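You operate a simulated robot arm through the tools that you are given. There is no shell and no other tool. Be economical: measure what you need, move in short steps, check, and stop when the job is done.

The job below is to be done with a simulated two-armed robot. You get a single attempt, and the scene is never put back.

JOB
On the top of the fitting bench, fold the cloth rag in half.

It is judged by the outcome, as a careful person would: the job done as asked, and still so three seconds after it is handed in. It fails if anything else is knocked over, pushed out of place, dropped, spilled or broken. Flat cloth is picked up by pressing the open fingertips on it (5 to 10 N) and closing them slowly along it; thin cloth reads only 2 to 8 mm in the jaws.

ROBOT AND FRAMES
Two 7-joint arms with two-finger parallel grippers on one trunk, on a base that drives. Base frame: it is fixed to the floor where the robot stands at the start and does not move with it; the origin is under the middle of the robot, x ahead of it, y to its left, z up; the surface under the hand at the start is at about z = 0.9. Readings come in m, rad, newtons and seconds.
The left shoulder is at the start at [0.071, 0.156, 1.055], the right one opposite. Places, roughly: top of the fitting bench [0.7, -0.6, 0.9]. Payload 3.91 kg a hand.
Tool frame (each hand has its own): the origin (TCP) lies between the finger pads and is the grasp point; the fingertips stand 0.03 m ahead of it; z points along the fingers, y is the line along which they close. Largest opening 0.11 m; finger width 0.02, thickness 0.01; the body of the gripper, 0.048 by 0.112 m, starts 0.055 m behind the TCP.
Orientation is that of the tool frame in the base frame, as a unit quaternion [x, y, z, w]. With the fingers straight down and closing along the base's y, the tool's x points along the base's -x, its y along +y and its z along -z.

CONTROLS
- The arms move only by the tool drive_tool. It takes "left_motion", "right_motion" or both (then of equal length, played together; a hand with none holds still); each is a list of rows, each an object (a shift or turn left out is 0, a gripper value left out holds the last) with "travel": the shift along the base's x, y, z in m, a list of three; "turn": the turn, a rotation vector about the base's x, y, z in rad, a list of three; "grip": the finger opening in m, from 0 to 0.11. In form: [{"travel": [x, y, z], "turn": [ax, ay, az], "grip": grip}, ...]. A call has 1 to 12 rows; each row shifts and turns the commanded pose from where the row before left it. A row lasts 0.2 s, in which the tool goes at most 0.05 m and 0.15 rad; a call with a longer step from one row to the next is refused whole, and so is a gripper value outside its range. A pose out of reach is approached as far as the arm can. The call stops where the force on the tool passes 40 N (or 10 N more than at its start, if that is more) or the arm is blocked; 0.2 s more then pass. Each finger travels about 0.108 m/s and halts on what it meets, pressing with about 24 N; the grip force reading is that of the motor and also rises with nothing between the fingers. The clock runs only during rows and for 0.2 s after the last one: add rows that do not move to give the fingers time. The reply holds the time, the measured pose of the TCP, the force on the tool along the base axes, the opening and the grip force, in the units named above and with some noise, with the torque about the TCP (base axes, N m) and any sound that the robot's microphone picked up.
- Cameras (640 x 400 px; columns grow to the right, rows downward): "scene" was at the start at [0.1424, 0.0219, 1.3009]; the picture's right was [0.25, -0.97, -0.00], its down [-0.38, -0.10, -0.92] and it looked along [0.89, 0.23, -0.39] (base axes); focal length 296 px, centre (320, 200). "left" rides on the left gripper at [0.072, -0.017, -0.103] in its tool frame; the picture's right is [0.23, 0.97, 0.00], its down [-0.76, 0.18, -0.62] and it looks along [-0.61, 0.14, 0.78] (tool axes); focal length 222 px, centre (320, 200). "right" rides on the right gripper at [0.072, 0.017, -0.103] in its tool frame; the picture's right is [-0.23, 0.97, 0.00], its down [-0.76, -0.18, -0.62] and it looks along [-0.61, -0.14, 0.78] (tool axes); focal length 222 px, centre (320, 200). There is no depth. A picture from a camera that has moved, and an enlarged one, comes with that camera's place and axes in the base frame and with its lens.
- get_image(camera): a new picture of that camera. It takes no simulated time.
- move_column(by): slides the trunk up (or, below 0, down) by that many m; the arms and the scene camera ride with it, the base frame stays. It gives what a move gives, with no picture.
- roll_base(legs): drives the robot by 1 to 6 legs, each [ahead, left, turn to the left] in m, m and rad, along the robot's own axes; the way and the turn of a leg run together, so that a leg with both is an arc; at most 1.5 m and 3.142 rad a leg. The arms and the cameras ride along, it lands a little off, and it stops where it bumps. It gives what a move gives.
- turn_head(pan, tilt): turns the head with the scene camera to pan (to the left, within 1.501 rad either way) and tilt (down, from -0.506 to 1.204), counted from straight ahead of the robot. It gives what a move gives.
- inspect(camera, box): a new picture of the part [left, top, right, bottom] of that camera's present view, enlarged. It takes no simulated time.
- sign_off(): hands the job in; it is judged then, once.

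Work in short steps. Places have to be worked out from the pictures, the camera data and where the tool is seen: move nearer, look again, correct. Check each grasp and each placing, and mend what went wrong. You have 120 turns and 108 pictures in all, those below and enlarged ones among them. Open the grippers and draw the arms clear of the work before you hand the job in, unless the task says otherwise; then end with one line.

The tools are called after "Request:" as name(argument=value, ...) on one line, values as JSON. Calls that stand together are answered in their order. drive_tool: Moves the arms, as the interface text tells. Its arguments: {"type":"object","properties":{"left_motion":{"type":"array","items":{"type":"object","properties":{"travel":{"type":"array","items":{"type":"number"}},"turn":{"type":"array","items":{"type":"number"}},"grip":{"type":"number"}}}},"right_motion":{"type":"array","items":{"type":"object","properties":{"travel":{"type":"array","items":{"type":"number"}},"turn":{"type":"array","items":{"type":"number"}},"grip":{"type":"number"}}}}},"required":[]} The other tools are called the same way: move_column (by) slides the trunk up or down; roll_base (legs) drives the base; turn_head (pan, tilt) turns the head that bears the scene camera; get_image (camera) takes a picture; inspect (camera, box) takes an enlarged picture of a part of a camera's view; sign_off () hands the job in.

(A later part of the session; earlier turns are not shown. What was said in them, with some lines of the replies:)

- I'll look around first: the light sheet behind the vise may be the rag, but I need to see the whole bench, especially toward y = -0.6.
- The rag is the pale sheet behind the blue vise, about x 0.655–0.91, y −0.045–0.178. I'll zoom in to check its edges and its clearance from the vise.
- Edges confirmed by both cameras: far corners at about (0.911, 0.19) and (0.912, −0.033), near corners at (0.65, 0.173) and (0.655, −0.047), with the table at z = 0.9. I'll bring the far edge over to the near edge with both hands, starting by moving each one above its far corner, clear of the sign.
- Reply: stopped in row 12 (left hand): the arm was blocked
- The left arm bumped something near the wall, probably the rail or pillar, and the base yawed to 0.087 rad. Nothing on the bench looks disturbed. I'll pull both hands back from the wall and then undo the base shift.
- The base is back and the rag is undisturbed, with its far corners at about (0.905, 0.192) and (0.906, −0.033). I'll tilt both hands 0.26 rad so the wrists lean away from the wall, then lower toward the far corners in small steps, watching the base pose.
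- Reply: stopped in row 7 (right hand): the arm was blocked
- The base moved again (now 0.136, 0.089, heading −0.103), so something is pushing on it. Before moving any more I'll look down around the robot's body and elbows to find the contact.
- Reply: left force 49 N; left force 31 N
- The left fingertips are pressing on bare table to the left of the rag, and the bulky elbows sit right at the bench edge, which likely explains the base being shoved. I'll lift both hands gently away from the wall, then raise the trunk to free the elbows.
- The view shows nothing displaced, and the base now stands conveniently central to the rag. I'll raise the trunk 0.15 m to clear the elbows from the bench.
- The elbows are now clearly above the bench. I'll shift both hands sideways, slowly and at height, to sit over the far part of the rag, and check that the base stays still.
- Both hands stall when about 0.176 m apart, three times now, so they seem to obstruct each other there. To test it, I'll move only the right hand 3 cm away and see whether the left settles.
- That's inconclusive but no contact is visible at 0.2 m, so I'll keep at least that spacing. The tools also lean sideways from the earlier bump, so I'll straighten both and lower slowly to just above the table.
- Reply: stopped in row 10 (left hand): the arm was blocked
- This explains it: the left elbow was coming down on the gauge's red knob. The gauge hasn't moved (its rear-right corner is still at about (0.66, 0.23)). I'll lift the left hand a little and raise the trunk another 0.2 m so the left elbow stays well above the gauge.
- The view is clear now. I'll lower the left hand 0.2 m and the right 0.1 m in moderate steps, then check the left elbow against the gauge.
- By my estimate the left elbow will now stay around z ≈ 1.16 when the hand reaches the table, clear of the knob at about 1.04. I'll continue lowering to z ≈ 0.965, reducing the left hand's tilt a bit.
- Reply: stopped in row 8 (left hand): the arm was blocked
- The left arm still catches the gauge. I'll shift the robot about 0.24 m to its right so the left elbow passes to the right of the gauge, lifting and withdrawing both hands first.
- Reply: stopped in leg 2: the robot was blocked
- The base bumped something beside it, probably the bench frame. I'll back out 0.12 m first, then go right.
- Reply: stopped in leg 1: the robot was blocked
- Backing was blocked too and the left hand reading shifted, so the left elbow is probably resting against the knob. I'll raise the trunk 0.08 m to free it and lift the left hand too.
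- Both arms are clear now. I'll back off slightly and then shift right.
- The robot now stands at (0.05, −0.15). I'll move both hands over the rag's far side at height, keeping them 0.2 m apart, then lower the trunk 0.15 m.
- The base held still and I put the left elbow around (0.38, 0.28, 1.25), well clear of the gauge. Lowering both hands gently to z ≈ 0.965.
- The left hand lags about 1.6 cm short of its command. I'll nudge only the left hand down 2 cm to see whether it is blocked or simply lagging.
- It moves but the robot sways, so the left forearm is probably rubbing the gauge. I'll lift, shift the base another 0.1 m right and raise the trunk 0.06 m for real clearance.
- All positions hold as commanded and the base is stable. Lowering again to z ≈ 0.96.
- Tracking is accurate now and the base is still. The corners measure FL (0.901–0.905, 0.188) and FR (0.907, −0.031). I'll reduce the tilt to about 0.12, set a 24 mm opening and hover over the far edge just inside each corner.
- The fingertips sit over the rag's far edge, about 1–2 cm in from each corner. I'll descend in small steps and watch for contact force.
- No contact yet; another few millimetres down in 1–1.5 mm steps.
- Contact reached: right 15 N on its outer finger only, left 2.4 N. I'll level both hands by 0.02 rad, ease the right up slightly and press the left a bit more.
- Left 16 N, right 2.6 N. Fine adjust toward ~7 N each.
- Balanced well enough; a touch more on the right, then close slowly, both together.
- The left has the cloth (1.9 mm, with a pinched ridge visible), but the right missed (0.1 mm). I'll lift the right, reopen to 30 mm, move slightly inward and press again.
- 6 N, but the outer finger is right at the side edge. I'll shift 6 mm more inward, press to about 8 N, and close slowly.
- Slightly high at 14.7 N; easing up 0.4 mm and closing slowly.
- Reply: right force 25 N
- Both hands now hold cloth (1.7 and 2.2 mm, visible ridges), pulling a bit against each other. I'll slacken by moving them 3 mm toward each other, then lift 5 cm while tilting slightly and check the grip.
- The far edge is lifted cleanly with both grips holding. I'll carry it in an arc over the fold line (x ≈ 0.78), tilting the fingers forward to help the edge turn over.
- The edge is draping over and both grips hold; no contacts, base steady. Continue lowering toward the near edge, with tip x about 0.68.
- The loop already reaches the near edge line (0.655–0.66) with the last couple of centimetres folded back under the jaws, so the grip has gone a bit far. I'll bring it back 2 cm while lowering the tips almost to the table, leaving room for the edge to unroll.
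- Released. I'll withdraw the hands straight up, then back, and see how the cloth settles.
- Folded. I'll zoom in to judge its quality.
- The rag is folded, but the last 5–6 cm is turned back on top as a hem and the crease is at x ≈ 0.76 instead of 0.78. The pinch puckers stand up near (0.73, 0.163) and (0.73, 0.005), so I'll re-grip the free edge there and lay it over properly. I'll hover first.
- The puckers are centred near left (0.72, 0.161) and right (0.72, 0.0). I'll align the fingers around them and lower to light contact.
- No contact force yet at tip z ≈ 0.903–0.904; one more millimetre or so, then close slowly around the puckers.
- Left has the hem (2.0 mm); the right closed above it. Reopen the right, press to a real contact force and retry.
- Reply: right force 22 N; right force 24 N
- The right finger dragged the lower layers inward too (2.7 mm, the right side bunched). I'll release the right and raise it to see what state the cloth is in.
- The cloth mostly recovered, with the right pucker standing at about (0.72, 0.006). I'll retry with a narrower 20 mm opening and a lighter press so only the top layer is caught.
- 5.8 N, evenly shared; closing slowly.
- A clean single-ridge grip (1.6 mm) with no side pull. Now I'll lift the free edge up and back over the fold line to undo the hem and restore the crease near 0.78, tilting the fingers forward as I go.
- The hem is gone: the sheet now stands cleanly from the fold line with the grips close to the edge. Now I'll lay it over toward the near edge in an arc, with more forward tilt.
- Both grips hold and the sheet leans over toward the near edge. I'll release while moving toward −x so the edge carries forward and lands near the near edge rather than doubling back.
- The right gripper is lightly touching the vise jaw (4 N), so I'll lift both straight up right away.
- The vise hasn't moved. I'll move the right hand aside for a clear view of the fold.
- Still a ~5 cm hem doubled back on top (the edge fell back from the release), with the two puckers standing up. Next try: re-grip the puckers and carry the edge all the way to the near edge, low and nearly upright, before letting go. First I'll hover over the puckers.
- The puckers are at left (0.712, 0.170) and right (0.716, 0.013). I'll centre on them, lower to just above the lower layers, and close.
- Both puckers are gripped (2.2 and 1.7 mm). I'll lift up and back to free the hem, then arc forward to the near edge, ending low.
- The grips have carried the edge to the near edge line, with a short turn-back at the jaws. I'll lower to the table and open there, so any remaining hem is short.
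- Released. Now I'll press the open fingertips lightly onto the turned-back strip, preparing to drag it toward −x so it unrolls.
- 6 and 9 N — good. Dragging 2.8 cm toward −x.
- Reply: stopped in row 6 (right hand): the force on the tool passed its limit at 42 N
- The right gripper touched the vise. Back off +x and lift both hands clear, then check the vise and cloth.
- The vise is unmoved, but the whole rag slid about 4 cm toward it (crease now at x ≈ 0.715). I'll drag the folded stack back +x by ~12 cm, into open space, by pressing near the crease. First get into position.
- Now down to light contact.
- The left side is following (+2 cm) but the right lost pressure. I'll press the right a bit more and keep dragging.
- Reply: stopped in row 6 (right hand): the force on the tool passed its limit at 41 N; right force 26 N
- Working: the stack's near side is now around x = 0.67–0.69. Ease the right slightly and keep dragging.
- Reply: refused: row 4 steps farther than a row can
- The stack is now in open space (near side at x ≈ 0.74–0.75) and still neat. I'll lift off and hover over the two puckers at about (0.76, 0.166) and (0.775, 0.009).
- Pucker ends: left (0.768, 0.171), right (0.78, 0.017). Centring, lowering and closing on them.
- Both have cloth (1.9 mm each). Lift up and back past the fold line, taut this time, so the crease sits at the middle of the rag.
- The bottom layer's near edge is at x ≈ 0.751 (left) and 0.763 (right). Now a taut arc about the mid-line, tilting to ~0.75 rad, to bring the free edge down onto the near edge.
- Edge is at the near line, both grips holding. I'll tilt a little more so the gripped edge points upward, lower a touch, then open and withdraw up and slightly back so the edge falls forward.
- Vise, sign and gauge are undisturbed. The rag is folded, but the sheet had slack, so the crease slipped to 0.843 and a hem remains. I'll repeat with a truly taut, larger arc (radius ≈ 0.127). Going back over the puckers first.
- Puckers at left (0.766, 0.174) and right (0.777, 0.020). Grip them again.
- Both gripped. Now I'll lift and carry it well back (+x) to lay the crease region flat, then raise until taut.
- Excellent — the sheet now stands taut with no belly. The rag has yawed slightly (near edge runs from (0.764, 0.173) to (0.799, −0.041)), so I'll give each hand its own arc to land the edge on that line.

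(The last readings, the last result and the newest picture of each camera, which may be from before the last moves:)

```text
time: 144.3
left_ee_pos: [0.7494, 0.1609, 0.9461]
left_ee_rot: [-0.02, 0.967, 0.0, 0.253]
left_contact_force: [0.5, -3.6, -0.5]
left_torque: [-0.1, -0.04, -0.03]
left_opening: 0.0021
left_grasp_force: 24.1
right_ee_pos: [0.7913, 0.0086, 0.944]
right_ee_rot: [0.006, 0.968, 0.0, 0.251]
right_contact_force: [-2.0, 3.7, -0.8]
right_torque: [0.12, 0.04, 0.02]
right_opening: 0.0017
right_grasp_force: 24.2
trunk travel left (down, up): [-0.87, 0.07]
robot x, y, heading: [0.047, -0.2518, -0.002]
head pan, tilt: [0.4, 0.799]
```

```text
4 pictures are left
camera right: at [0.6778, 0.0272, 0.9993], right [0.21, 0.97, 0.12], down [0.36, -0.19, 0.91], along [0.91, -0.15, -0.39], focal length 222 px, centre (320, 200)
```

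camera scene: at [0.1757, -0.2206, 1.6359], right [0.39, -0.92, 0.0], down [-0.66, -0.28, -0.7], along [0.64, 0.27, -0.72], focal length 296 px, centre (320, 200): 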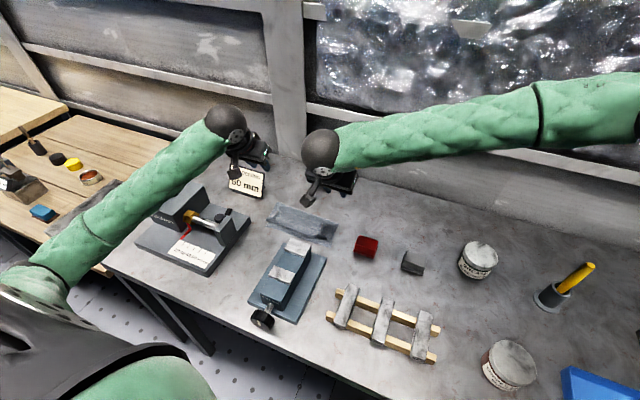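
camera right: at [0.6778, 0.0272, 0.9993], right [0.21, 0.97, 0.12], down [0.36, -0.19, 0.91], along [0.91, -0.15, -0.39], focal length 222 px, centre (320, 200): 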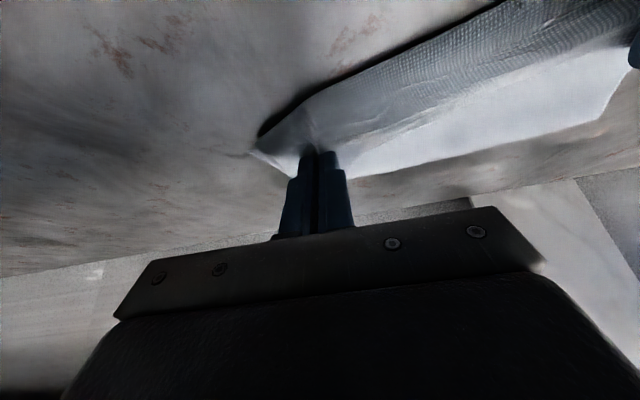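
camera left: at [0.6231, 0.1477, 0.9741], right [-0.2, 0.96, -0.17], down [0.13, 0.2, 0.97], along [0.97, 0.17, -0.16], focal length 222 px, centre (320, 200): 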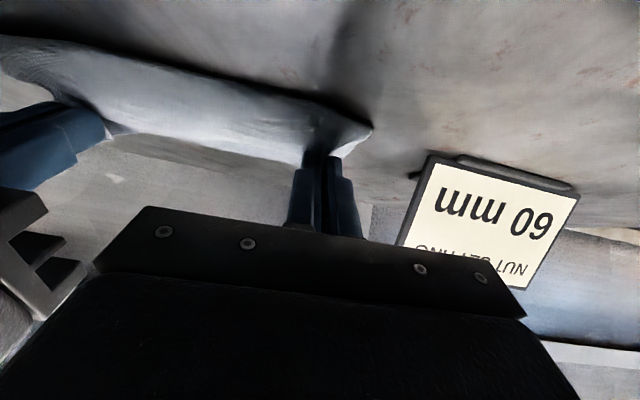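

The edge is down at the near line, taut. I'll lower the last few millimetres, open, and lift straight up.

Request:
drive_tool(left_motion=[{"travel": [0.002, -0.002, -0.005]}, {"travel": [0, 0, -0.003]}, {}, {"grip": 0.01}, {"grip": 0.02}, {"grip": 0.035}, {}, {"travel": [-0.003, 0, 0.01]}, {"travel": [-0.003, 0, 0.02]}, {"travel": [0, 0, 0.035]}, {"travel": [0, 0.01, 0.04]}, {"travel": [0, 0.02, 0.04]}], right_motion=[{"travel": [0.002, 0.002, -0.004]}, {"travel": [0, 0, -0.003]}, {}, {"grip": 0.01}, {"grip": 0.02}, {"grip": 0.035}, {}, {"travel": [-0.003, 0, 0.01]}, {"travel": [-0.003, 0, 0.02]}, {"travel": [0, 0, 0.035]}, {"travel": [0, -0.02, 0.04]}, {"travel": [0, -0.04, 0.02]}])

Request:
drive_tool(right_motion=[{"travel": [0, -0.045, 0]}, {"travel": [0, -0.045, 0]}, {"travel": [0, -0.03, 0]}, {}])

Request:
inspect(camera="scene", box=[215, 155, 365, 255])

```text
time: 146.9
left_ee_pos: [0.7438, 0.1898, 1.083]
left_ee_rot: [-0.02, 0.967, 0.0, 0.253]
left_contact_force: [-0.5, -0.3, -0.5]
left_torque: [0.0, -0.03, 0.02]
left_opening: 0.0349
left_grasp_force: 0.0
right_ee_pos: [0.7864, -0.052, 1.062]
right_ee_rot: [0.006, 0.968, 0.003, 0.252]
right_contact_force: [0.0, -1.2, 0.4]
right_torque: [0.02, -0.03, 0.02]
right_opening: 0.0353
right_grasp_force: 0.0
trunk travel left (down, up): [-0.87, 0.07]
robot x, y, heading: [0.0511, -0.2515, 0.001]
head pan, tilt: [0.4, 0.799]
```

```text
time: 147.9
left_ee_pos: [0.7452, 0.1916, 1.0811]
left_ee_rot: [-0.019, 0.967, -0.001, 0.253]
left_contact_force: [-0.3, 0.0, 0.0]
left_torque: [0.04, -0.01, 0.01]
left_opening: 0.0352
left_grasp_force: 0.0
right_ee_pos: [0.7889, -0.1712, 1.0637]
right_ee_rot: [0.005, 0.968, 0.001, 0.25]
right_contact_force: [1.0, 0.3, -0.5]
right_torque: [-0.01, 0.0, 0.01]
right_opening: 0.0348
right_grasp_force: 0.1
trunk travel left (down, up): [-0.87, 0.07]
robot x, y, heading: [0.0484, -0.253, 0.0]
head pan, tilt: [0.4, 0.799]
```

```text
4.00 times, centred on (290, 205) of scene
camera zoom: at [0.1754, -0.222, 1.636], right [0.39, -0.92, 0.0], down [-0.66, -0.28, -0.7], along [0.64, 0.27, -0.72], focal length 1184 px, centre (440, 180)
```

zoom: 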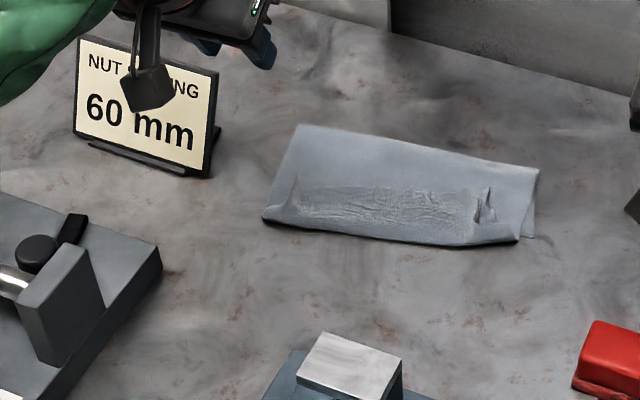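

The rag now lies neatly folded, with far and near edges within about 2 cm and only a small turned-up lip; more handling risks spoiling it. I'll open the grippers, raise both hands clear, and check the whole bench.

Request:
drive_tool(left_motion=[{"travel": [0, 0, 0.04], "grip": 0.08}, {"travel": [0, 0, 0.04]}, {"travel": [-0.01, 0.01, 0.04]}, {"travel": [-0.02, 0.01, 0.03]}, {}], right_motion=[{"travel": [0, 0, 0.04], "grip": 0.08}, {"travel": [0, -0.02, 0.04]}, {"travel": [-0.01, -0.03, 0.03]}, {"travel": [-0.01, -0.03, 0.02]}, {}])

Request:
turn_head(pan=0.1, tilt=0.75)

Request:
get_image(camera="scene")

```text
time: 149.1
left_ee_pos: [0.7172, 0.2059, 1.2317]
left_ee_rot: [-0.02, 0.968, -0.001, 0.251]
left_contact_force: [-0.2, 0.5, -0.2]
left_torque: [-0.02, 0.0, -0.02]
left_opening: 0.08
left_grasp_force: 0.1
right_ee_pos: [0.7682, -0.2479, 1.1927]
right_ee_rot: [0.006, 0.968, 0.002, 0.251]
right_contact_force: [0.1, 1.5, 0.2]
right_torque: [-0.03, 0.03, 0.02]
right_opening: 0.0799
right_grasp_force: 0.1
trunk travel left (down, up): [-0.87, 0.07]
robot x, y, heading: [0.0483, -0.2509, 0.002]
head pan, tilt: [0.4, 0.799]
```

```text
time: 149.9
left_ee_pos: [0.7154, 0.206, 1.2341]
left_ee_rot: [-0.02, 0.967, 0.0, 0.253]
left_contact_force: [-0.3, 0.1, 0.3]
left_torque: [0.0, 0.02, 0.02]
left_opening: 0.0801
left_grasp_force: 0.0
right_ee_pos: [0.7674, -0.249, 1.1927]
right_ee_rot: [0.007, 0.968, 0.001, 0.252]
right_contact_force: [-0.1, 0.0, 0.8]
right_torque: [0.01, 0.0, 0.0]
right_opening: 0.0798
right_grasp_force: 0.1
trunk travel left (down, up): [-0.87, 0.07]
robot x, y, heading: [0.0471, -0.2536, 0.002]
head pan, tilt: [0.099, 0.75]
```

```text
2 pictures are left
camera scene: at [0.1832, -0.2453, 1.6401], right [0.1, -0.99, 0.0], down [-0.68, -0.07, -0.73], along [0.73, 0.07, -0.68], focal length 296 px, centre (320, 200)
```

scene: 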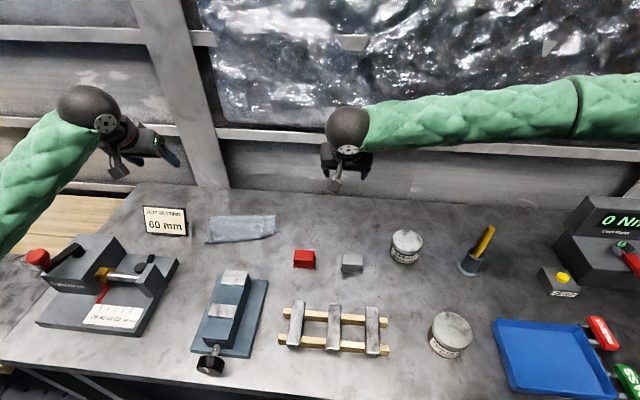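

Everything on the bench stands where it was, the rag lies folded, and both hands are open and clear, so I'm handing in.

Request:
sign_off()

```text
The job is handed in.
```

The rag lies folded in half on the fitting bench, though not perfectly. I estimate the two edges match to within about 2 cm, and a strip of roughly 3–4 cm along the top edge is still turned back on itself. It also sits about 10 cm further from the vise than where it started, because I dragged it into open space to fold it. The left arm caught the gauge and the right gripper bumped the vise while I worked; the last pictures show both, and everything else on the bench, in place. Both grippers are open and clear.
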